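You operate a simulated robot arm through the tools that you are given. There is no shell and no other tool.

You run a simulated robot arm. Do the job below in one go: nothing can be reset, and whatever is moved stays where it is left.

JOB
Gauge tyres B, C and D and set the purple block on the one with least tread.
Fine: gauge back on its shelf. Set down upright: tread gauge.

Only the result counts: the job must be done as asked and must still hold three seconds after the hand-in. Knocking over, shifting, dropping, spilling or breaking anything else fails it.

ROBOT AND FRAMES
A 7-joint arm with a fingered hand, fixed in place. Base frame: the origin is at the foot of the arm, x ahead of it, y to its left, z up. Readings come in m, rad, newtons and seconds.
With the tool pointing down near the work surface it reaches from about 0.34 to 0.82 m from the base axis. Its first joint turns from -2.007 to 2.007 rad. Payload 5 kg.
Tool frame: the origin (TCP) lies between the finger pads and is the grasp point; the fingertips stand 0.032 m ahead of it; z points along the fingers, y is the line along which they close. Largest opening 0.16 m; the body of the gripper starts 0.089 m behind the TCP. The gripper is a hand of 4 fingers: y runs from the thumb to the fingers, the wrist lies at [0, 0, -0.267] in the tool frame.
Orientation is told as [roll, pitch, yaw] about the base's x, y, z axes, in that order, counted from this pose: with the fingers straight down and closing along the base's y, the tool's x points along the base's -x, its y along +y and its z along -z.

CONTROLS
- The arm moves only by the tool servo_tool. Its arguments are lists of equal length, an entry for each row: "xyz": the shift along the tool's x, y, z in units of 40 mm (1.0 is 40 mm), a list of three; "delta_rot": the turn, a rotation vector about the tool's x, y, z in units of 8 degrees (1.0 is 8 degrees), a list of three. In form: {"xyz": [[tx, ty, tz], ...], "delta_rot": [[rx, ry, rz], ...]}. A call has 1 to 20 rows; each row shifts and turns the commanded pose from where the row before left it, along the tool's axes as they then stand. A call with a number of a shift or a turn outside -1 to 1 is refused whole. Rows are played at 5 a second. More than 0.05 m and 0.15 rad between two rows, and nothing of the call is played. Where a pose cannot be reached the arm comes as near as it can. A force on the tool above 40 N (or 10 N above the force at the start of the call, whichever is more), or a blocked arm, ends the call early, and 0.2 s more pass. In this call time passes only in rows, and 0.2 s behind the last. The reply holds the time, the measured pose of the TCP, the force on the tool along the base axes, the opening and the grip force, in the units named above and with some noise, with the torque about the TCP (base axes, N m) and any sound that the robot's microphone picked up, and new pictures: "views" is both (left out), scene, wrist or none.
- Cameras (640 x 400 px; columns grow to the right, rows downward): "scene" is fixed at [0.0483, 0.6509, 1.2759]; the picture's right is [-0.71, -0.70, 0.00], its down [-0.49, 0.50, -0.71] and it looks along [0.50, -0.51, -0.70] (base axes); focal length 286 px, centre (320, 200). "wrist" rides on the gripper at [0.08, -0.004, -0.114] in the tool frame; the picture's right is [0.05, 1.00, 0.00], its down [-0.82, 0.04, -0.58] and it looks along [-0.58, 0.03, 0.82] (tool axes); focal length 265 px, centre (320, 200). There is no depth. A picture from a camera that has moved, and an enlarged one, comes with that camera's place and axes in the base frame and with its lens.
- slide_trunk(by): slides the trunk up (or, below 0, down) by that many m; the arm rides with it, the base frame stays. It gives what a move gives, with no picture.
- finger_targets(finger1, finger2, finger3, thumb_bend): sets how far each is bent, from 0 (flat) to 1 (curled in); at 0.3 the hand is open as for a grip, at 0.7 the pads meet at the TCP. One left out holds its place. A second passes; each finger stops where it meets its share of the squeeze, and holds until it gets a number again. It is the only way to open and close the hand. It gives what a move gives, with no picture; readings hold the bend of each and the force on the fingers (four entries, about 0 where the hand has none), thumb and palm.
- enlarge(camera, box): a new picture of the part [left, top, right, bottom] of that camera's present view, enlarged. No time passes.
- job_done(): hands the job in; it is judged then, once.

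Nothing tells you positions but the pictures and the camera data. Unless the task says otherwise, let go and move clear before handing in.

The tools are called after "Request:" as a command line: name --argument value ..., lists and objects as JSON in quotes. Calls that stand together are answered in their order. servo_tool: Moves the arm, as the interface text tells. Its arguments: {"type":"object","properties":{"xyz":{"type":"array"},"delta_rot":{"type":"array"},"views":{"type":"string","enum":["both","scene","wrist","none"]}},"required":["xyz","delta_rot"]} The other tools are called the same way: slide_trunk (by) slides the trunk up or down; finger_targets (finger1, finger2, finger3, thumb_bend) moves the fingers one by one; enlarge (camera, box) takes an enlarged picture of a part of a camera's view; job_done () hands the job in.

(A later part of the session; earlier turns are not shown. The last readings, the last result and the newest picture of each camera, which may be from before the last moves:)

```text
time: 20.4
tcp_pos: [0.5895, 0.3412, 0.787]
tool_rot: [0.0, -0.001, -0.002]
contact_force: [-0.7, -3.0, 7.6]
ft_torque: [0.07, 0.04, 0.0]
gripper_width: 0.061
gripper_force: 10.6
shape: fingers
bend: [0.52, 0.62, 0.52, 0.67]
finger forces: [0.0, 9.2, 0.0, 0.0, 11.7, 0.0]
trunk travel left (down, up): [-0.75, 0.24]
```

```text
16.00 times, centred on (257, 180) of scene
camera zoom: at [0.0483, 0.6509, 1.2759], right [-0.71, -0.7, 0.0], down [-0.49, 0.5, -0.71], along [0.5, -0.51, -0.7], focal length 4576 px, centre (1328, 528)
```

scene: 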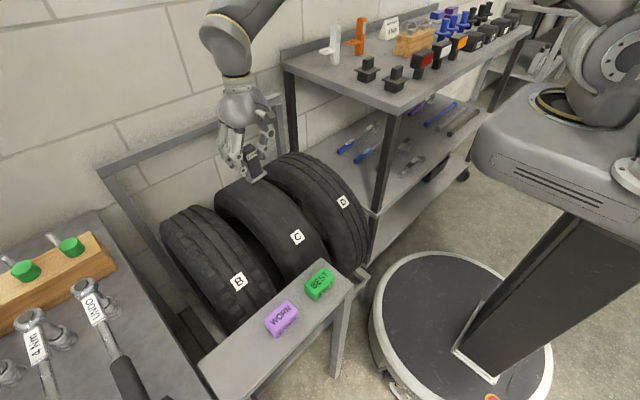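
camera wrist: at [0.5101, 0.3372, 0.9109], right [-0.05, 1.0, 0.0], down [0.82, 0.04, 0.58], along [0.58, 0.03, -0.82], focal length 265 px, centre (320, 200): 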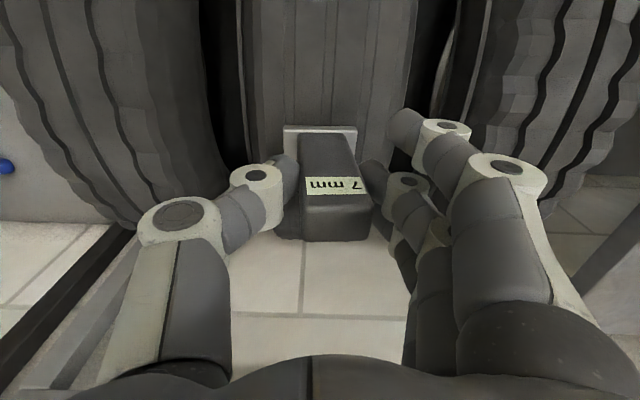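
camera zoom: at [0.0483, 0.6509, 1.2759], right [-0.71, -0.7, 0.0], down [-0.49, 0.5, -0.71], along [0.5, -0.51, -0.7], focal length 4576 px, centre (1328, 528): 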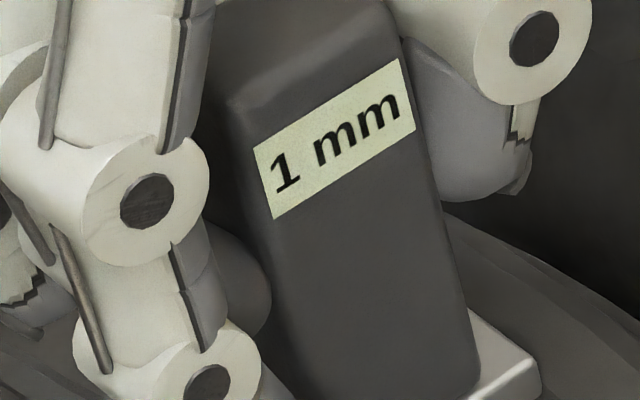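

Tyre C reads 1 mm. Tyre D is next to the tool rack, so I'll lift, move part of the way and check the clearance on that side.

Request:
servo_tool --xyz '[[0, 0, -0.4], [0, 0, -0.8], [0, 0, -0.9], [0, 0, -0.9], [0, -0.7, 0], [0, -0.8, 0], [0, -0.8, 0]]' --delta_rot '[[0, 0, 0], [0, 0, 0], [0, 0, 0], [0, 0, 0], [0, 0, 0], [0, 0, 0], [0, 0, 0]]'

Request:
enlarge --camera "scene" --box '[200, 0, 420, 240]'

```text
time: 22.0
tcp_pos: [0.5881, 0.248, 0.9067]
tool_rot: [-0.001, -0.001, 0.0]
contact_force: [-1.2, -0.4, -2.1]
ft_torque: [0.0, -0.02, -0.02]
gripper_width: 0.0606
gripper_force: 9.0
shape: fingers
bend: [0.52, 0.61, 0.52, 0.67]
finger forces: [0.1, 8.7, 0.0, 0.0, 8.5, 0.1]
trunk travel left (down, up): [-0.75, 0.24]
camera wrist: at [0.5087, 0.2443, 1.02], right [-0.05, 1.0, 0.0], down [0.82, 0.04, 0.58], along [0.58, 0.03, -0.82], focal length 265 px, centre (320, 200)
```

scene: 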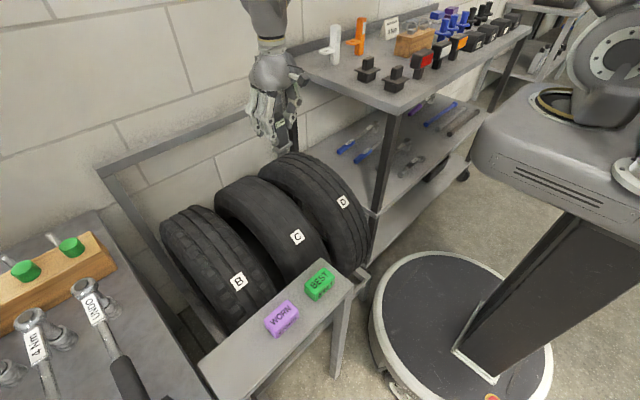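
wrist: 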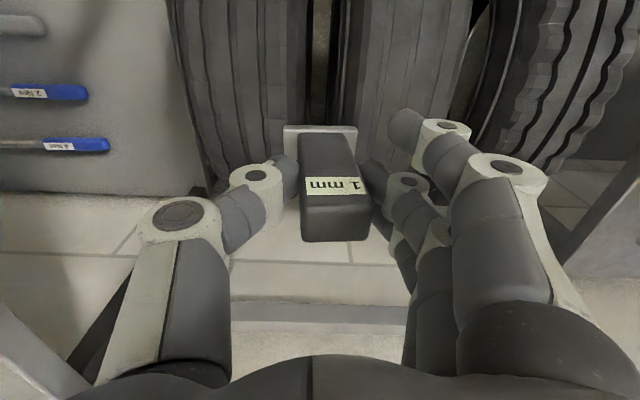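

```text
1.67 times, centred on (310, 120) of scene
camera zoom: at [0.0483, 0.6509, 1.2759], right [-0.71, -0.7, 0.0], down [-0.49, 0.5, -0.71], along [0.5, -0.51, -0.7], focal length 477 px, centre (337, 333)
```

zoom: 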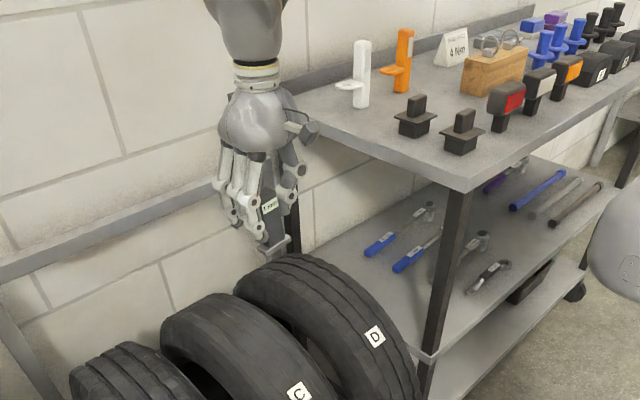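

Request:
servo_tool --xyz '[[0, 0, -0.9], [0, 0, -0.9], [0, 0, -0.9], [0, 0, -0.9]]' --delta_rot '[[0, 0, 0], [0, 0, 0], [0, 0, 0], [0, 0, 0]]' --views "wrist"

```text
time: 23.0
tcp_pos: [0.5901, 0.2489, 1.0512]
tool_rot: [0.0, -0.001, 0.001]
contact_force: [-0.7, -0.8, -1.6]
ft_torque: [0.05, 0.01, 0.0]
gripper_width: 0.0604
gripper_force: 8.7
shape: fingers
bend: [0.52, 0.61, 0.52, 0.67]
finger forces: [0.0, 8.6, 0.1, 0.0, 8.5, 0.1]
trunk travel left (down, up): [-0.75, 0.24]
camera wrist: at [0.5098, 0.245, 1.1651], right [-0.05, 1.0, 0.0], down [0.82, 0.04, 0.58], along [0.58, 0.03, -0.82], focal length 265 px, centre (320, 200)
```

wrist: 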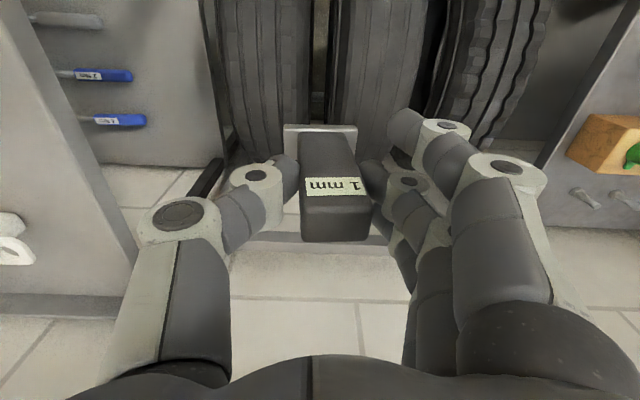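

The rack top edge works out to y≈-0.02, z≈0.89, which leaves about 8 cm of room beside tyre D. I'll go above tyre D and come down to it.

Request:
servo_tool --xyz '[[0, -0.8, 0], [0, -0.8, 0.3], [0, -0.85, 0.5], [0, 0, 0.9], [0, 0, 0.9], [0, 0, 0.9], [0, 0, 0.9], [0, 0, 0.9]]' --delta_rot '[[0, 0, 0], [0, 0, 0], [0, 0, 0], [0, 0, 0], [0, 0, 0], [0, 0, 0], [0, 0, 0], [0, 0, 0]]'

Request:
enlarge --camera "scene" --box '[240, 60, 400, 200]'

```text
time: 24.8
tcp_pos: [0.5883, 0.1512, 0.8386]
tool_rot: [0.0, -0.001, -0.001]
contact_force: [-0.3, -0.4, -1.8]
ft_torque: [-0.02, 0.0, 0.02]
gripper_width: 0.0603
gripper_force: 8.8
shape: fingers
bend: [0.52, 0.61, 0.52, 0.67]
finger forces: [0.1, 8.6, 0.0, 0.0, 8.4, 0.1]
trunk travel left (down, up): [-0.75, 0.24]
camera wrist: at [0.5095, 0.1477, 0.952], right [-0.05, 1.0, 0.0], down [0.82, 0.04, 0.58], along [0.58, 0.03, -0.82], focal length 265 px, centre (320, 200)
```

scene: 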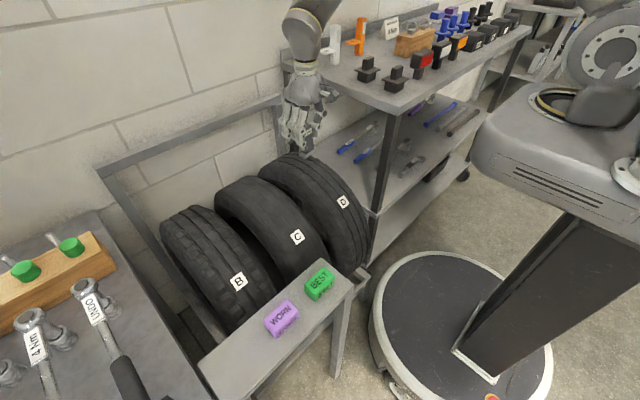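
wrist: 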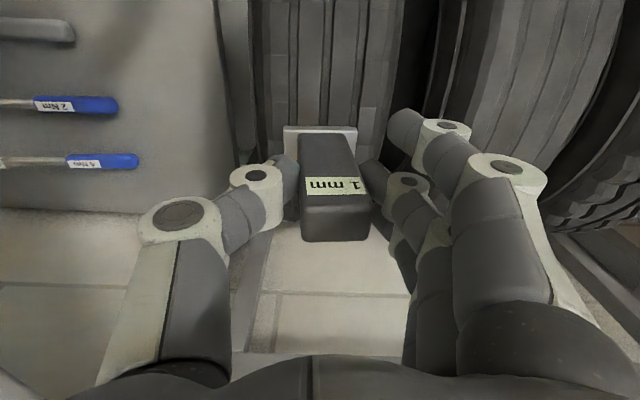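

```text
2.86 times, centred on (320, 130) of scene
camera zoom: at [0.0483, 0.6509, 1.2759], right [-0.71, -0.7, 0.0], down [-0.49, 0.5, -0.71], along [0.5, -0.51, -0.7], focal length 817 px, centre (320, 400)
```

zoom: 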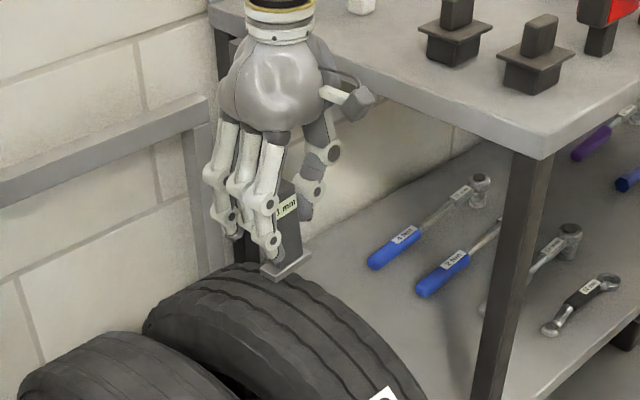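

Request:
servo_tool --xyz '[[-0.03, 0, 0.5], [0, 0, 0.4], [0, 0, 0.15]]' --delta_rot '[[0, 0, 0], [0, 0, 0], [0, 0, 0]]' --views "none"

Request:
servo_tool --xyz '[[0, 0, 0.1], [0, 0, 0.08]]' --delta_rot '[[0, 0, 0], [0, 0, 0]]' --views "none"

Request:
servo_tool --xyz '[[0, 0, 0.05]]' --delta_rot '[[0, 0, 0]]' --views "wrist"

Request:
enlarge --camera "wrist" --box '[280, 110, 400, 250]'

```text
time: 25.6
tcp_pos: [0.5922, 0.15, 0.7959]
tool_rot: [0.002, 0.0, 0.002]
contact_force: [-0.5, -0.5, -2.1]
ft_torque: [0.01, -0.01, -0.02]
gripper_width: 0.0604
gripper_force: 8.4
shape: fingers
bend: [0.52, 0.61, 0.52, 0.67]
finger forces: [0.0, 8.6, 0.0, 0.1, 8.4, 0.0]
trunk travel left (down, up): [-0.75, 0.24]
```

```text
time: 26.2
tcp_pos: [0.5907, 0.1512, 0.7899]
tool_rot: [0.0, -0.001, -0.002]
contact_force: [0.5, -0.7, -0.3]
ft_torque: [-0.02, 0.0, -0.02]
gripper_width: 0.0607
gripper_force: 8.9
shape: fingers
bend: [0.52, 0.61, 0.52, 0.67]
finger forces: [0.1, 8.5, 0.0, 0.0, 8.7, 0.0]
trunk travel left (down, up): [-0.75, 0.24]
```

```text
time: 26.6
tcp_pos: [0.5916, 0.1502, 0.7889]
tool_rot: [0.001, -0.002, 0.001]
contact_force: [-1.4, -2.0, 6.3]
ft_torque: [0.07, 0.03, 0.07]
gripper_width: 0.0606
gripper_force: 10.3
shape: fingers
bend: [0.52, 0.61, 0.52, 0.67]
finger forces: [0.0, 8.8, 0.0, 0.1, 11.4, 0.0]
trunk travel left (down, up): [-0.75, 0.24]
camera wrist: at [0.5109, 0.1465, 0.9022], right [-0.05, 1.0, 0.0], down [0.81, 0.04, 0.58], along [0.58, 0.03, -0.82], focal length 265 px, centre (320, 200)
```

wrist: 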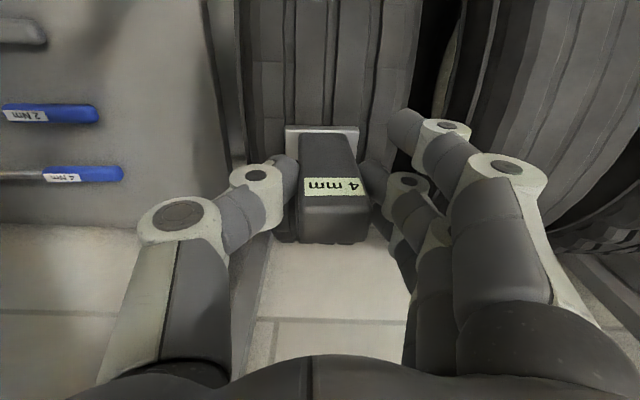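

```text
2.86 times, centred on (340, 180) of wrist
camera zoom: at [0.5109, 0.1465, 0.9022], right [-0.05, 1.0, 0.0], down [0.81, 0.04, 0.58], along [0.58, 0.03, -0.82], focal length 758 px, centre (263, 257)
```

zoom: 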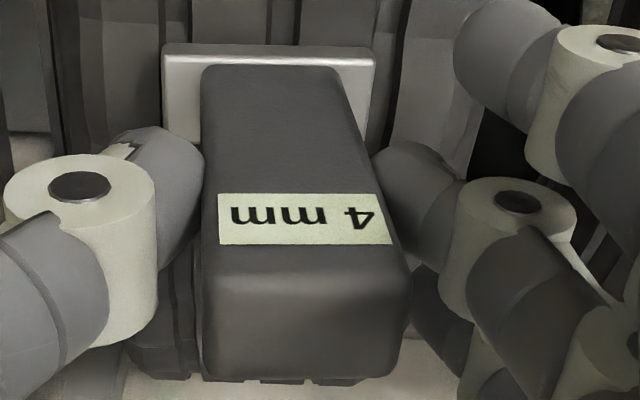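

Tyre D reads 4 mm. With B at 7, C at 1 and D at 4 mm, tyre C has the least tread. Next I'll lift and take the gauge back to its shelf.

Request:
servo_tool --xyz '[[0, 0, -0.4], [0, 0, -0.8], [0, 0, -0.9], [0, 0, -0.9], [0.6, 0.92, 0], [0.6, 0.92, 0], [0.6, 0.92, 0], [0.6, 0.92, 0], [0.6, 0.92, 0], [0.6, 0.92, 0], [0.63, 0.92, 0], [0.63, 0.92, 0], [0.63, 0.92, 0], [0.63, 0.92, 0], [0.63, 0.92, 0], [0.63, 0.92, 0]]' --delta_rot '[[0, 0, 0], [0, 0, 0], [0, 0, 0], [0, 0, 0], [0, 0, 0], [0, 0, 0], [0, 0, 0], [0, 0, 0], [0, 0, 0], [0, 0, 0], [0, 0, 0], [0, 0, 0], [0, 0, 0], [0, 0, 0], [0, 0, 0], [0, 0, 0]]'

```text
time: 30.0
tcp_pos: [0.2952, 0.5934, 0.9064]
tool_rot: [-0.002, 0.0, -0.001]
contact_force: [-0.9, 0.7, -1.6]
ft_torque: [-0.04, 0.0, 0.01]
gripper_width: 0.0602
gripper_force: 8.6
shape: fingers
bend: [0.52, 0.61, 0.52, 0.67]
finger forces: [0.0, 8.6, 0.0, 0.0, 8.3, 0.0]
trunk travel left (down, up): [-0.75, 0.24]
camera wrist: at [0.2146, 0.5898, 1.0213], right [-0.05, 1.0, 0.0], down [0.81, 0.04, 0.58], along [0.58, 0.03, -0.82], focal length 265 px, centre (320, 200)
```

scene: 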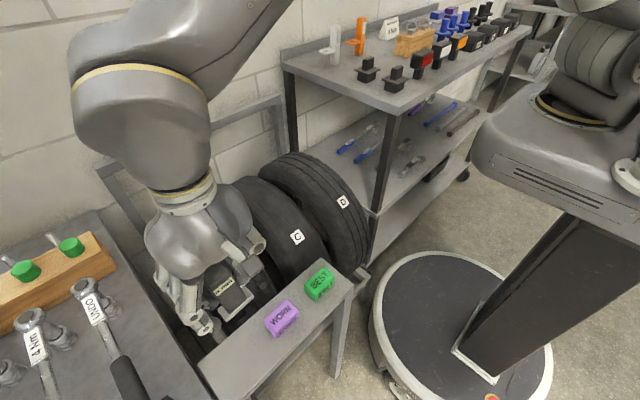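
wrist: 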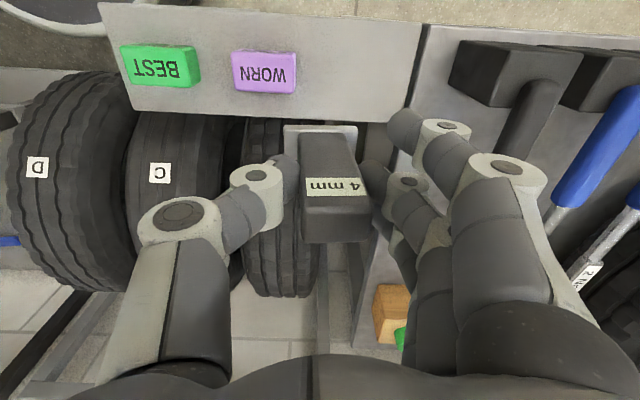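

Request:
servo_tool --xyz '[[0.4, 0.46, 0], [0.4, 0.46, 0], [0, 0, 0.8], [0, 0, 0.8], [0, 0, 0.8]]' --delta_rot '[[0, 0, 0], [0, 0, 0], [0, 0, 0], [0, 0, 0], [0, 0, 0]]'

Request:
enlarge --camera "scene" --box '[150, 280, 310, 400]'

```text
time: 31.2
tcp_pos: [0.2634, 0.6286, 0.8112]
tool_rot: [-0.001, -0.001, 0.0]
contact_force: [0.4, 0.5, -1.0]
ft_torque: [-0.01, 0.0, -0.05]
gripper_width: 0.0603
gripper_force: 8.4
shape: fingers
bend: [0.52, 0.61, 0.52, 0.67]
finger forces: [0.0, 8.7, 0.1, 0.1, 8.4, 0.0]
trunk travel left (down, up): [-0.75, 0.24]
camera wrist: at [0.1837, 0.6259, 0.9253], right [-0.05, 1.0, 0.0], down [0.82, 0.04, 0.58], along [0.58, 0.03, -0.82], focal length 265 px, centre (320, 200)
```

scene: 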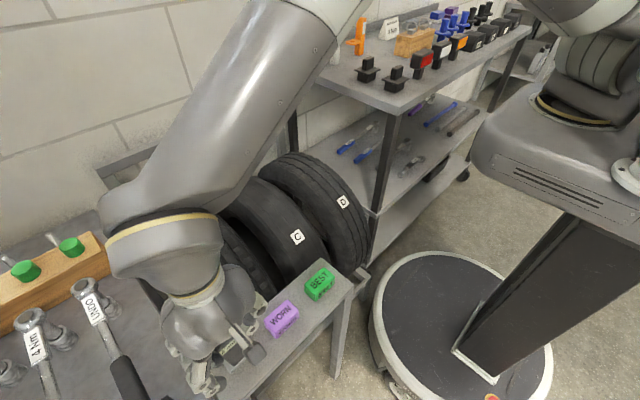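
wrist: 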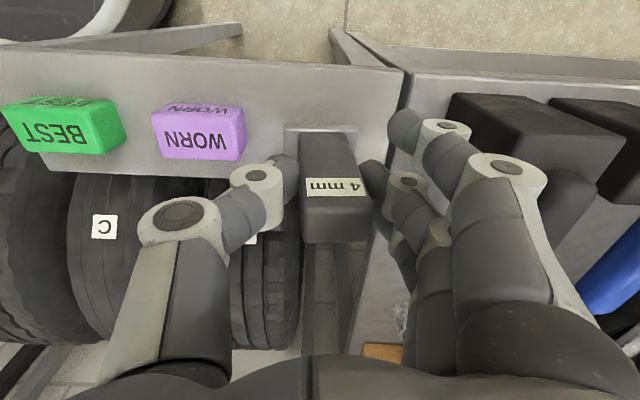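

```text
3.33 times, centred on (230, 340) of scene
camera zoom: at [0.0483, 0.6509, 1.2759], right [-0.71, -0.7, 0.0], down [-0.49, 0.5, -0.71], along [0.5, -0.51, -0.7], focal length 953 px, centre (620, -267)
```

zoom: 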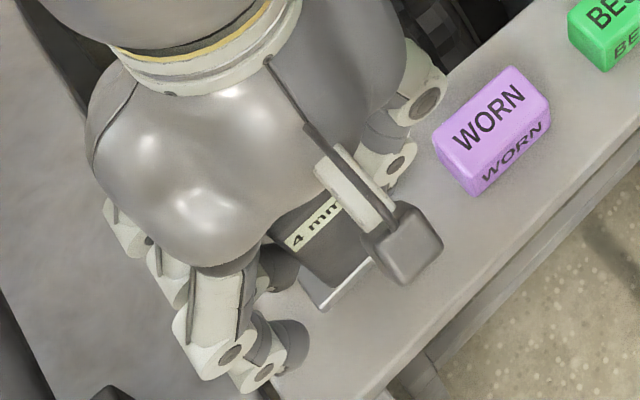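

Request:
servo_tool --xyz '[[0, 0, 0.25], [0, 0, 0.2]]' --delta_rot '[[0, 0, 0], [0, 0, 0]]' --views "none"

Request:
servo_tool --xyz '[[0, 0, 0.08], [0, 0, 0.04]]' --delta_rot '[[0, 0, 0], [0, 0, 0]]' --views "none"

```text
time: 31.8
tcp_pos: [0.264, 0.6291, 0.7931]
tool_rot: [0.001, 0.001, 0.002]
contact_force: [0.5, 0.2, -1.4]
ft_torque: [-0.02, 0.04, -0.05]
gripper_width: 0.0602
gripper_force: 8.4
shape: fingers
bend: [0.52, 0.61, 0.52, 0.67]
finger forces: [0.0, 8.6, 0.1, 0.0, 8.4, 0.0]
trunk travel left (down, up): [-0.75, 0.24]
```

```text
time: 32.4
tcp_pos: [0.2633, 0.6282, 0.7888]
tool_rot: [0.001, 0.0, -0.001]
contact_force: [-0.1, -0.4, -1.0]
ft_torque: [0.0, 0.02, 0.0]
gripper_width: 0.06
gripper_force: 8.2
shape: fingers
bend: [0.52, 0.61, 0.52, 0.67]
finger forces: [0.0, 8.6, 0.0, 0.0, 8.4, 0.0]
trunk travel left (down, up): [-0.75, 0.24]
```

Request:
servo_tool --xyz '[[0, 0, 0.05], [0, 0, 0.02]]' --delta_rot '[[0, 0, 0], [0, 0, 0]]' --views "none"

Request:
servo_tool --xyz '[[0, 0, 0.03]]' --delta_rot '[[0, 0, 0]]' --views "wrist"

```text
time: 33.0
tcp_pos: [0.2633, 0.6287, 0.7858]
tool_rot: [-0.001, 0.001, 0.002]
contact_force: [-1.3, -2.8, 5.1]
ft_torque: [0.08, 0.02, 0.0]
gripper_width: 0.0604
gripper_force: 9.1
shape: fingers
bend: [0.52, 0.61, 0.52, 0.67]
finger forces: [0.0, 9.0, 0.0, 0.0, 10.8, 0.1]
trunk travel left (down, up): [-0.75, 0.24]
```

```text
time: 33.4
tcp_pos: [0.262, 0.6292, 0.7847]
tool_rot: [0.0, 0.0, 0.001]
contact_force: [-1.2, -2.3, 6.4]
ft_torque: [0.12, 0.04, -0.01]
gripper_width: 0.0605
gripper_force: 10.3
shape: fingers
bend: [0.52, 0.62, 0.52, 0.67]
finger forces: [0.1, 9.5, 0.0, 0.0, 11.5, 0.0]
trunk travel left (down, up): [-0.75, 0.24]
camera wrist: at [0.1832, 0.6249, 0.8992], right [-0.05, 1.0, 0.0], down [0.82, 0.04, 0.58], along [0.58, 0.03, -0.82], focal length 265 px, centre (320, 200)
```

wrist: 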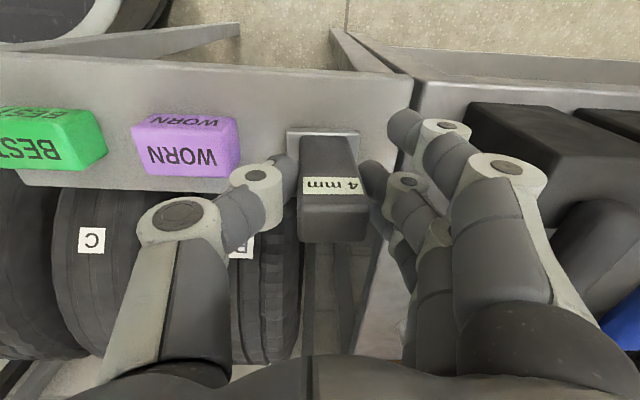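

Request:
servo_tool --xyz '[[0, 0, -0.03]]' --delta_rot '[[0, 0, 0]]' --views "none"

Request:
finger_targets --finger2 0.53 --thumb_bend 0.59

Request:
servo_tool --xyz '[[0, 0, 0]]' --delta_rot '[[0, 0, 0]]' --views "both"

```text
time: 33.8
tcp_pos: [0.2629, 0.6289, 0.7855]
tool_rot: [0.001, -0.001, 0.0]
contact_force: [-1.6, -0.7, 3.4]
ft_torque: [0.14, 0.0, 0.03]
gripper_width: 0.0606
gripper_force: 9.8
shape: fingers
bend: [0.52, 0.62, 0.52, 0.67]
finger forces: [0.0, 9.6, 0.1, 0.0, 10.0, 0.1]
trunk travel left (down, up): [-0.75, 0.24]
```

```text
time: 34.8
tcp_pos: [0.2634, 0.6296, 0.7842]
tool_rot: [0.001, 0.001, -0.001]
contact_force: [0.5, 0.9, 0.5]
ft_torque: [0.04, -0.01, -0.04]
gripper_width: 0.0698
gripper_force: 0.0
shape: fingers
bend: [0.52, 0.53, 0.52, 0.59]
finger forces: [0.1, 0.1, 0.1, 0.0, 0.1, 0.1]
trunk travel left (down, up): [-0.75, 0.24]
```

```text
time: 35.2
tcp_pos: [0.264, 0.6286, 0.7865]
tool_rot: [0.0, 0.0, 0.0]
contact_force: [-0.3, -0.4, 0.5]
ft_torque: [-0.02, 0.01, 0.01]
gripper_width: 0.0697
gripper_force: 0.0
shape: fingers
bend: [0.52, 0.53, 0.52, 0.59]
finger forces: [0.0, 0.0, 0.0, 0.1, 0.0, 0.0]
trunk travel left (down, up): [-0.75, 0.24]
camera wrist: at [0.1837, 0.6253, 0.8997], right [-0.05, 1.0, 0.0], down [0.82, 0.04, 0.58], along [0.58, 0.03, -0.82], focal length 265 px, centre (320, 200)
```

scene: 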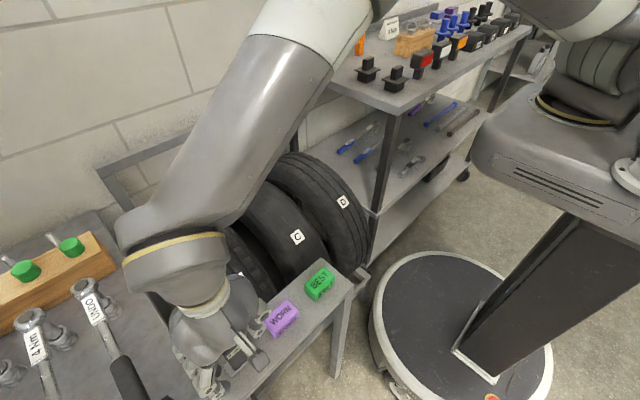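
wrist: 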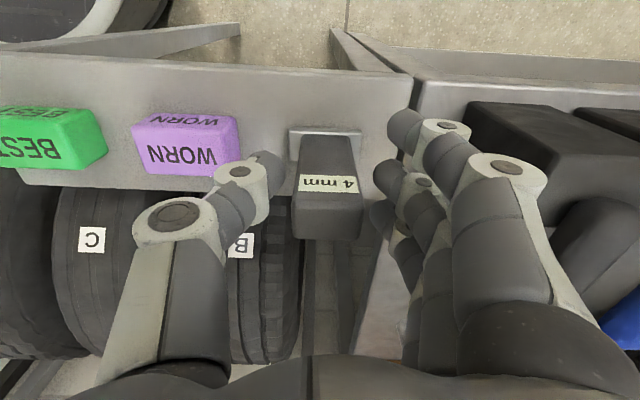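

The gauge is released and stands upright on the shelf. I'll rise straight up, clear of it.

Request:
servo_tool --xyz '[[0, 0, -0.4], [0, 0, -0.7], [0, 0, -0.9], [0, 0, -0.9]]' --delta_rot '[[0, 0, 0], [0, 0, 0], [0, 0, 0], [0, 0, 0]]' --views "both"

Request:
enlarge --camera "wrist" --box '[140, 60, 400, 200]'

```text
time: 36.2
tcp_pos: [0.2629, 0.6295, 0.903]
tool_rot: [-0.002, 0.0, 0.0]
contact_force: [0.5, 0.0, -0.7]
ft_torque: [0.01, 0.0, 0.0]
gripper_width: 0.07
gripper_force: 0.1
shape: fingers
bend: [0.52, 0.53, 0.52, 0.59]
finger forces: [0.1, 0.1, 0.0, 0.1, 0.0, 0.0]
trunk travel left (down, up): [-0.75, 0.24]
camera wrist: at [0.1834, 0.6248, 1.0162], right [-0.05, 1.0, 0.0], down [0.82, 0.04, 0.58], along [0.58, 0.03, -0.82], focal length 265 px, centre (320, 200)
```

scene: 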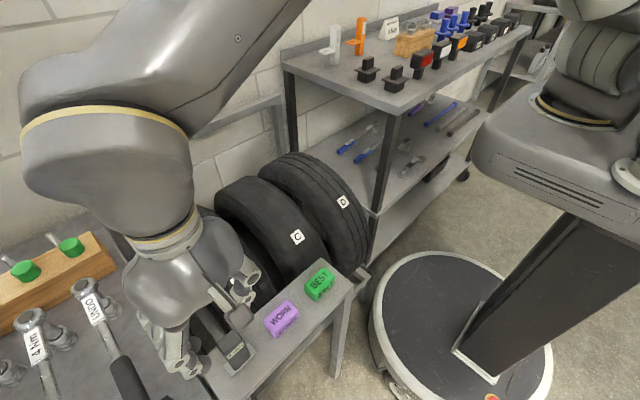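
wrist: 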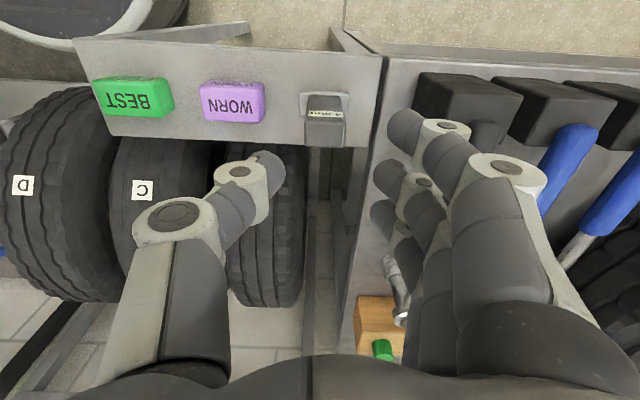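

```text
2.46 times, centred on (270, 130) of wrist
camera zoom: at [0.1834, 0.6248, 1.0162], right [-0.05, 1.0, 0.0], down [0.82, 0.04, 0.58], along [0.58, 0.03, -0.82], focal length 653 px, centre (443, 372)
```

zoom: 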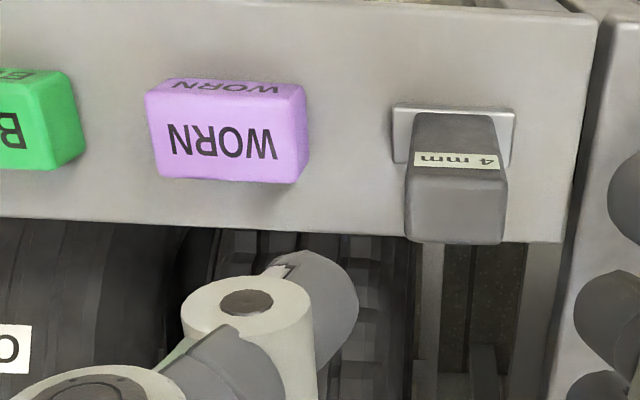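

The gauge is upright on its shelf. The purple block (about 60 × 34 × 32 mm) is near (0.266, 0.54). The gauge stands close on its +y side, so I'll turn the hand 90° and grip the block across its short side along x.

Request:
servo_tool --xyz '[[-0.02, -0.7, -0.5], [-0.03, -0.8, -0.4], [-0.03, -0.74, -0.3], [0, 0, 0], [0, 0, 0], [0, 0, 0], [0, 0, 0]]' --delta_rot '[[0, 0, 0], [0, 0, 0], [0, 0, 0], [0, 0, -0.9375], [0, 0, -0.9375], [0, 0, -0.9375], [0, 0, -0.9375]]'

```text
time: 37.8
tcp_pos: [0.2663, 0.54, 0.9487]
tool_rot: [-0.001, 0.001, 0.528]
contact_force: [0.1, 0.3, -0.6]
ft_torque: [-0.01, -0.01, 0.01]
gripper_width: 0.07
gripper_force: 0.0
shape: fingers
bend: [0.52, 0.53, 0.52, 0.59]
finger forces: [0.1, 0.0, 0.1, 0.1, 0.1, 0.0]
trunk travel left (down, up): [-0.75, 0.24]
camera wrist: at [0.1995, 0.496, 1.0634], right [-0.55, 0.84, 0.0], down [0.68, 0.45, 0.58], along [0.48, 0.32, -0.82], focal length 265 px, centre (320, 200)
```

scene: 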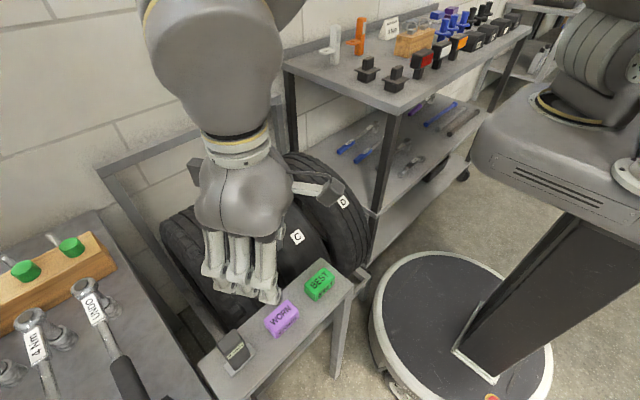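
wrist: 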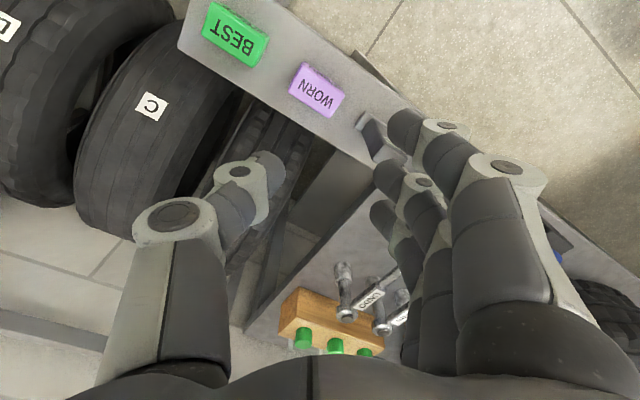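

Rotation is going smoothly, so I'll finish the 90° turn.

Request:
servo_tool --xyz '[[0, 0, 0], [0, 0, 0], [0, 0, 0], [0, 0, 0], [0, 0, 0], [0, 0, 0], [0, 0, 0], [0, 0, 0]]' --delta_rot '[[0, 0, -0.9375], [0, 0, -0.9375], [0, 0, -0.9375], [0, 0, -0.9375], [0, 0, -0.9375], [0, 0, -0.9375], [0, 0, -0.9375], [0, 0, -0.9375]]'

Request:
enlarge --camera "wrist" --box '[220, 40, 480, 200]'

```text
time: 39.6
tcp_pos: [0.2674, 0.5393, 0.9492]
tool_rot: [0.0, -0.002, 1.574]
contact_force: [0.0, -0.2, -0.1]
ft_torque: [0.01, -0.01, 0.01]
gripper_width: 0.0697
gripper_force: 0.0
shape: fingers
bend: [0.52, 0.53, 0.52, 0.59]
finger forces: [0.0, 0.1, 0.0, 0.0, 0.0, 0.0]
trunk travel left (down, up): [-0.75, 0.24]
camera wrist: at [0.2718, 0.4595, 1.0636], right [-1.0, -0.05, 0.0], down [-0.04, 0.82, 0.58], along [-0.03, 0.58, -0.82], focal length 265 px, centre (320, 200)
```

scene: 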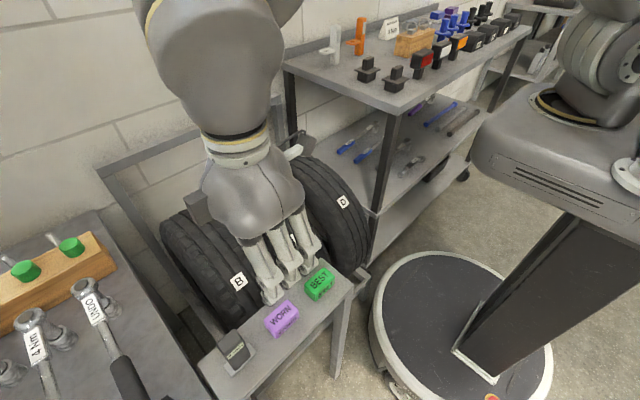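
wrist: 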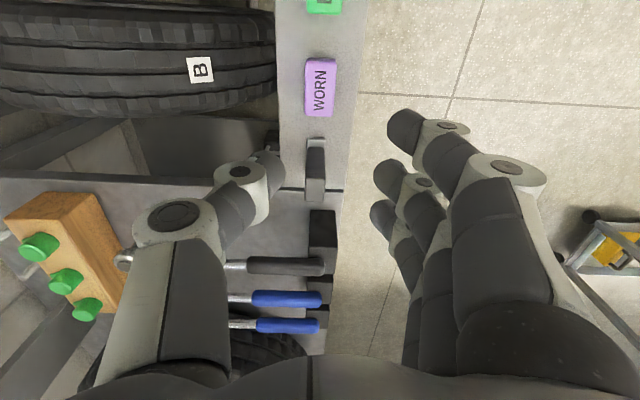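

```text
2.46 times, centred on (350, 120) of wrist
camera zoom: at [0.2718, 0.4595, 1.0636], right [-1.0, -0.05, 0.0], down [-0.04, 0.82, 0.58], along [-0.03, 0.58, -0.82], focal length 653 px, centre (246, 397)
```

zoom: 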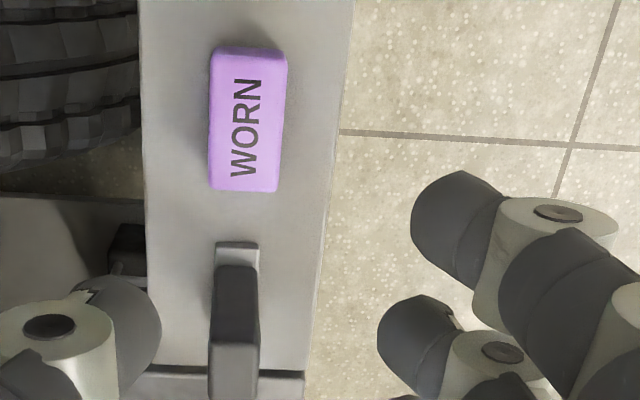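

Yaw is now 90°, and the block is centred at about (0.2665, 0.536) with its top at z≈0.737. I'll set the fingers evenly and lower to just above the block.

Request:
finger_targets --finger1 0.57 --finger2 0.57 --finger3 0.57 --thumb_bend 0.57

Request:
servo_tool --xyz '[[0.08, 0.02, 0.7], [0, 0, 0.9], [0, 0, 0.9], [0, 0, 0.9], [0, 0, 0.3]]' --delta_rot '[[0, 0, 0], [0, 0, 0], [0, 0, 0], [0, 0, 0], [0, 0, 0]]'

Request:
enlarge --camera "wrist" --box '[220, 60, 460, 210]'

Request:
enlarge --camera "scene" --box '[200, 250, 350, 390]'

```text
time: 40.6
tcp_pos: [0.267, 0.5394, 0.9489]
tool_rot: [0.001, 0.001, 1.57]
contact_force: [-0.9, -0.2, 0.4]
ft_torque: [0.02, 0.02, 0.0]
gripper_width: 0.0681
gripper_force: 0.0
shape: fingers
bend: [0.56, 0.56, 0.56, 0.56]
finger forces: [0.1, 0.0, 0.1, 0.0, 0.0, 0.0]
trunk travel left (down, up): [-0.75, 0.24]
```

```text
time: 41.8
tcp_pos: [0.2658, 0.5356, 0.7999]
tool_rot: [-0.002, 0.002, 1.57]
contact_force: [1.1, 0.0, 0.2]
ft_torque: [0.01, -0.01, 0.03]
gripper_width: 0.0683
gripper_force: 0.1
shape: fingers
bend: [0.56, 0.56, 0.56, 0.56]
finger forces: [0.0, 0.0, 0.0, 0.0, 0.1, 0.0]
trunk travel left (down, up): [-0.75, 0.24]
camera wrist: at [0.2706, 0.4556, 0.9147], right [-1.0, -0.05, 0.0], down [-0.04, 0.82, 0.58], along [-0.03, 0.58, -0.82], focal length 265 px, centre (320, 200)
```

scene: 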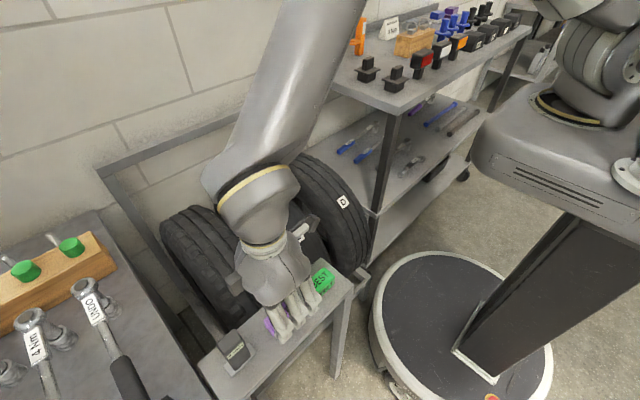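
wrist: 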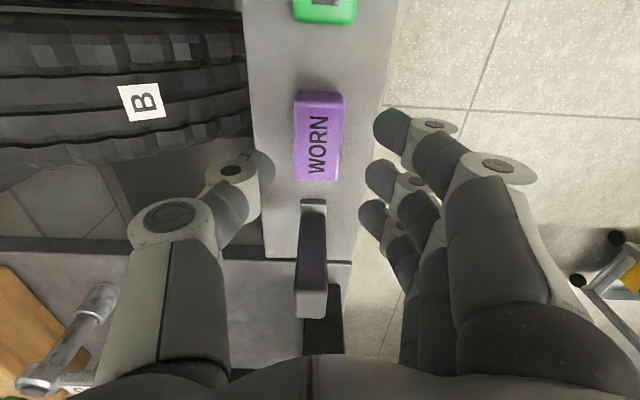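

```text
2.67 times, centred on (340, 135) of wrist
camera zoom: at [0.2706, 0.4556, 0.9147], right [-1.0, -0.05, 0.0], down [-0.04, 0.82, 0.58], along [-0.03, 0.58, -0.82], focal length 708 px, centre (267, 373)
```

zoom: 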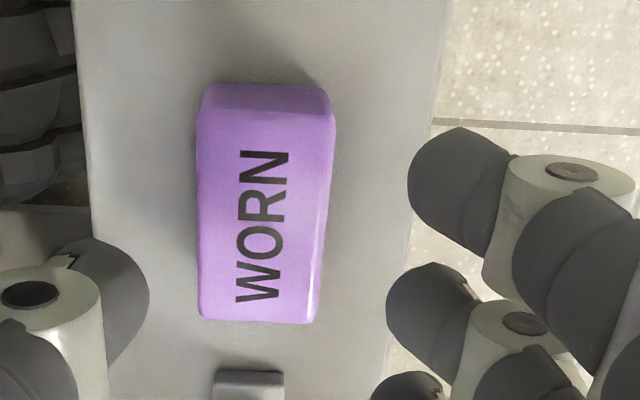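

```text
2.86 times, centred on (275, 320) of scene
camera zoom: at [0.0483, 0.6509, 1.2759], right [-0.71, -0.7, 0.0], down [-0.49, 0.5, -0.71], along [0.5, -0.51, -0.7], focal length 817 px, centre (449, -143)
```

zoom: 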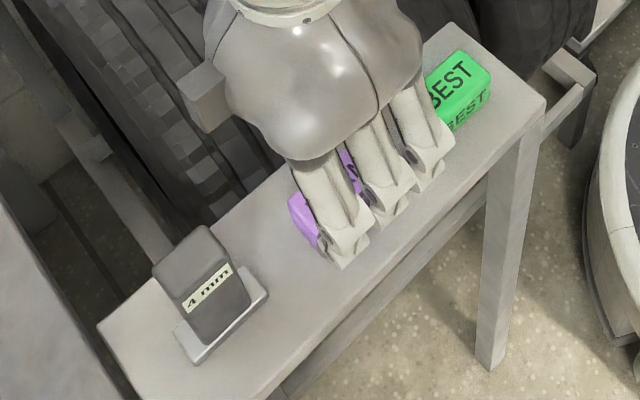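

Request:
servo_tool --xyz '[[0.04, -0.03, 0.5], [0, 0, 0.4]]' --delta_rot '[[0, 0, 0], [0, 0, 0]]'

Request:
enlarge --camera "scene" --box '[230, 270, 330, 370]'

Request:
enlarge --camera "wrist" --box '[220, 80, 460, 230]'

```text
time: 42.4
tcp_pos: [0.2671, 0.5344, 0.7653]
tool_rot: [-0.001, 0.001, 1.57]
contact_force: [-0.1, -1.1, 1.0]
ft_torque: [0.02, -0.01, 0.02]
gripper_width: 0.0683
gripper_force: 0.0
shape: fingers
bend: [0.56, 0.56, 0.56, 0.56]
finger forces: [0.0, 0.0, 0.0, 0.0, 0.0, 0.1]
trunk travel left (down, up): [-0.75, 0.24]
camera wrist: at [0.2718, 0.4546, 0.8792], right [-1.0, -0.05, 0.0], down [-0.04, 0.82, 0.58], along [-0.03, 0.58, -0.82], focal length 265 px, centre (320, 200)
```

scene: 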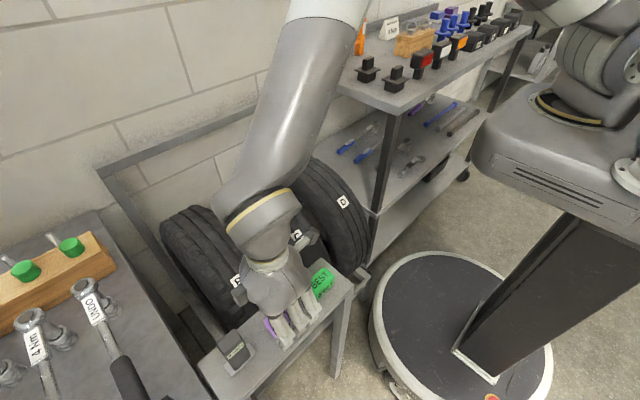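
wrist: 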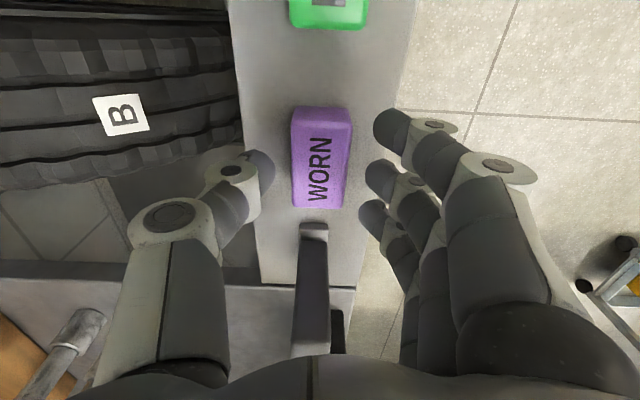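

```text
4.00 times, centred on (280, 320) of scene
camera zoom: at [0.0483, 0.6509, 1.2759], right [-0.71, -0.7, 0.0], down [-0.49, 0.5, -0.71], along [0.5, -0.51, -0.7], focal length 1144 px, centre (480, -280)
```

zoom: 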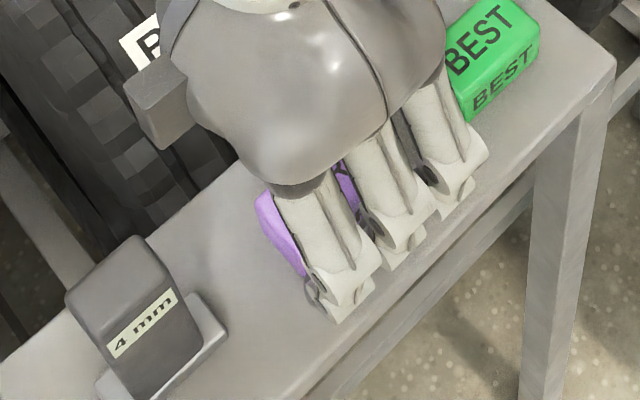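

```text
2.67 times, centred on (340, 155) of wrist
camera zoom: at [0.2718, 0.4546, 0.8792], right [-1.0, -0.05, 0.0], down [-0.04, 0.82, 0.58], along [-0.03, 0.58, -0.82], focal length 708 px, centre (267, 320)
```

zoom: 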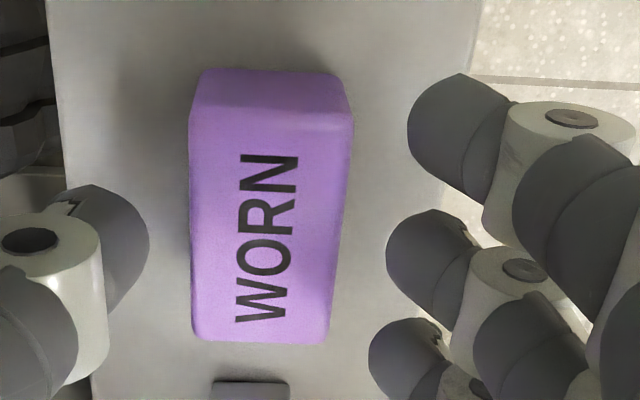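

Request:
servo_tool --xyz '[[0, 0, 0.1], [0, 0, 0.1]]' --delta_rot '[[0, 0, 0], [0, 0, 0]]' --views "none"

Request:
servo_tool --xyz '[[0, 0, 0.1]]' --delta_rot '[[0, 0, 0]]' --views "both"

Request:
enlarge --camera "wrist" --box '[220, 80, 460, 230]'

Request:
enlarge --camera "scene" --box '[250, 295, 310, 345]'

```text
time: 43.0
tcp_pos: [0.2672, 0.5351, 0.7571]
tool_rot: [0.001, 0.0, 1.57]
contact_force: [0.4, 0.0, 0.9]
ft_torque: [0.02, -0.01, 0.01]
gripper_width: 0.0683
gripper_force: 0.1
shape: fingers
bend: [0.56, 0.56, 0.56, 0.56]
finger forces: [0.0, 0.1, 0.1, 0.1, 0.1, 0.0]
trunk travel left (down, up): [-0.75, 0.24]
```

```text
time: 43.4
tcp_pos: [0.2654, 0.535, 0.7535]
tool_rot: [-0.001, 0.001, 1.572]
contact_force: [-0.3, 0.7, -0.2]
ft_torque: [-0.01, 0.02, 0.01]
gripper_width: 0.0679
gripper_force: 0.0
shape: fingers
bend: [0.56, 0.56, 0.56, 0.56]
finger forces: [0.0, 0.0, 0.0, 0.0, 0.0, 0.0]
trunk travel left (down, up): [-0.75, 0.24]
camera wrist: at [0.2718, 0.4548, 0.8676], right [-1.0, -0.05, 0.0], down [-0.04, 0.82, 0.58], along [-0.03, 0.58, -0.82], focal length 265 px, centre (320, 200)
```

scene: 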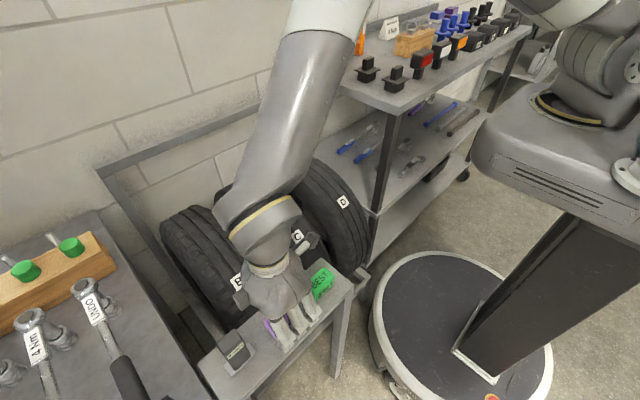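
wrist: 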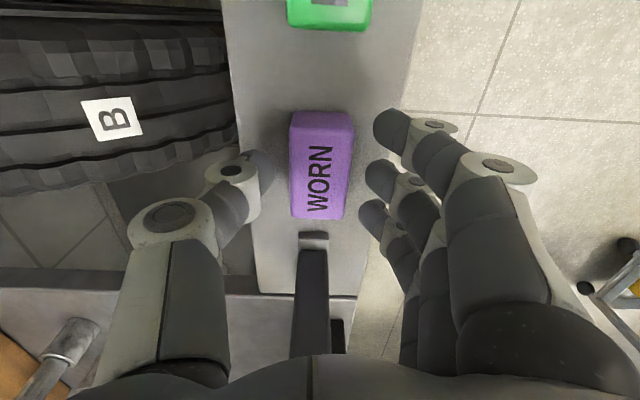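

```text
2.67 times, centred on (340, 155) of wrist
camera zoom: at [0.2718, 0.4548, 0.8676], right [-1.0, -0.05, 0.0], down [-0.04, 0.82, 0.58], along [-0.03, 0.58, -0.82], focal length 708 px, centre (267, 320)
```

zoom: 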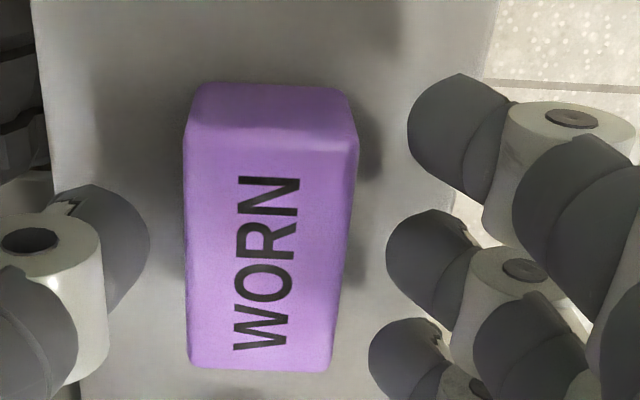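

```text
8.00 times, centred on (280, 320) of scene
camera zoom: at [0.0483, 0.6509, 1.2759], right [-0.71, -0.7, 0.0], down [-0.49, 0.5, -0.71], along [0.5, -0.51, -0.7], focal length 2288 px, centre (640, -760)
```

zoom: 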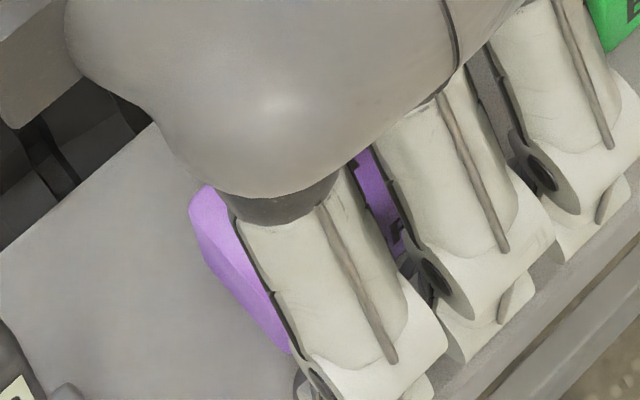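

Request:
servo_tool --xyz '[[0, 0, 0.1]]' --delta_rot '[[0, 0, 0]]' --views "none"

Request:
servo_tool --xyz '[[0, 0, 0.05]]' --delta_rot '[[0, 0, 0]]' --views "none"

```text
time: 43.8
tcp_pos: [0.2675, 0.535, 0.7489]
tool_rot: [0.0, 0.0, 1.572]
contact_force: [0.0, 0.7, 0.1]
ft_torque: [0.0, -0.01, -0.02]
gripper_width: 0.0682
gripper_force: 0.1
shape: fingers
bend: [0.56, 0.56, 0.56, 0.56]
finger forces: [0.0, 0.0, 0.0, 0.1, 0.0, 0.1]
trunk travel left (down, up): [-0.75, 0.24]
```

```text
time: 44.2
tcp_pos: [0.2686, 0.5353, 0.7471]
tool_rot: [0.001, -0.002, 1.572]
contact_force: [-0.8, -0.1, 0.8]
ft_torque: [0.0, -0.04, 0.02]
gripper_width: 0.068
gripper_force: 0.0
shape: fingers
bend: [0.56, 0.56, 0.56, 0.56]
finger forces: [0.1, 0.0, 0.1, 0.1, 0.1, 0.0]
trunk travel left (down, up): [-0.75, 0.24]
```

Request:
servo_tool --xyz '[[0, 0, 0.06]]' --delta_rot '[[0, 0, 0]]' --views "none"

Request:
finger_targets --finger2 0.7 --thumb_bend 0.7

Request:
servo_tool --xyz '[[0, 0, 0]]' --delta_rot '[[0, 0, 0]]' --views "both"

Request:
enlarge --camera "wrist" --box '[220, 80, 460, 230]'

```text
time: 44.6
tcp_pos: [0.268, 0.5355, 0.7449]
tool_rot: [-0.001, 0.001, 1.571]
contact_force: [0.4, -0.3, 0.4]
ft_torque: [-0.02, 0.02, 0.02]
gripper_width: 0.0681
gripper_force: 0.0
shape: fingers
bend: [0.56, 0.56, 0.56, 0.56]
finger forces: [0.0, 0.1, 0.0, 0.0, 0.1, 0.1]
trunk travel left (down, up): [-0.75, 0.24]
```

```text
time: 45.6
tcp_pos: [0.267, 0.5349, 0.7444]
tool_rot: [0.0, 0.001, 1.571]
contact_force: [0.6, 0.0, 0.9]
ft_torque: [0.03, -0.02, -0.03]
gripper_width: 0.0537
gripper_force: 8.4
shape: fingers
bend: [0.56, 0.61, 0.56, 0.67]
finger forces: [0.0, 8.5, 0.0, 0.0, 9.2, 0.1]
trunk travel left (down, up): [-0.75, 0.24]
```

```text
time: 46.0
tcp_pos: [0.2677, 0.536, 0.7459]
tool_rot: [0.002, 0.0, 1.572]
contact_force: [0.3, -0.2, 1.6]
ft_torque: [-0.01, 0.0, 0.0]
gripper_width: 0.0537
gripper_force: 9.0
shape: fingers
bend: [0.56, 0.61, 0.56, 0.67]
finger forces: [0.0, 8.6, 0.1, 0.0, 9.3, 0.0]
trunk travel left (down, up): [-0.75, 0.24]
camera wrist: at [0.2717, 0.455, 0.8592], right [-1.0, -0.05, 0.0], down [-0.04, 0.82, 0.58], along [-0.03, 0.58, -0.82], focal length 265 px, centre (320, 200)
```

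scene: 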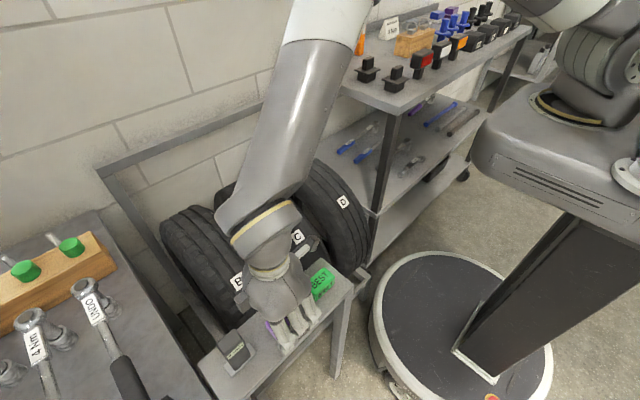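
wrist: 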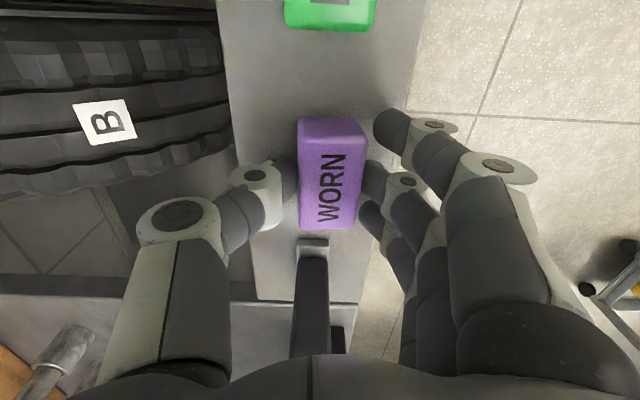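

```text
2.67 times, centred on (340, 155) of wrist
camera zoom: at [0.2717, 0.455, 0.8592], right [-1.0, -0.05, 0.0], down [-0.04, 0.82, 0.58], along [-0.03, 0.58, -0.82], focal length 708 px, centre (267, 320)
```

zoom: 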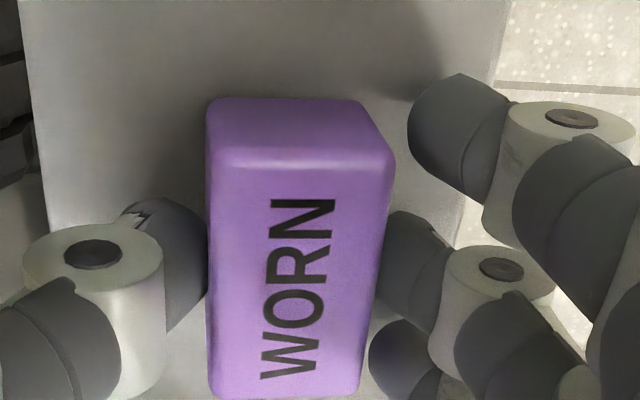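

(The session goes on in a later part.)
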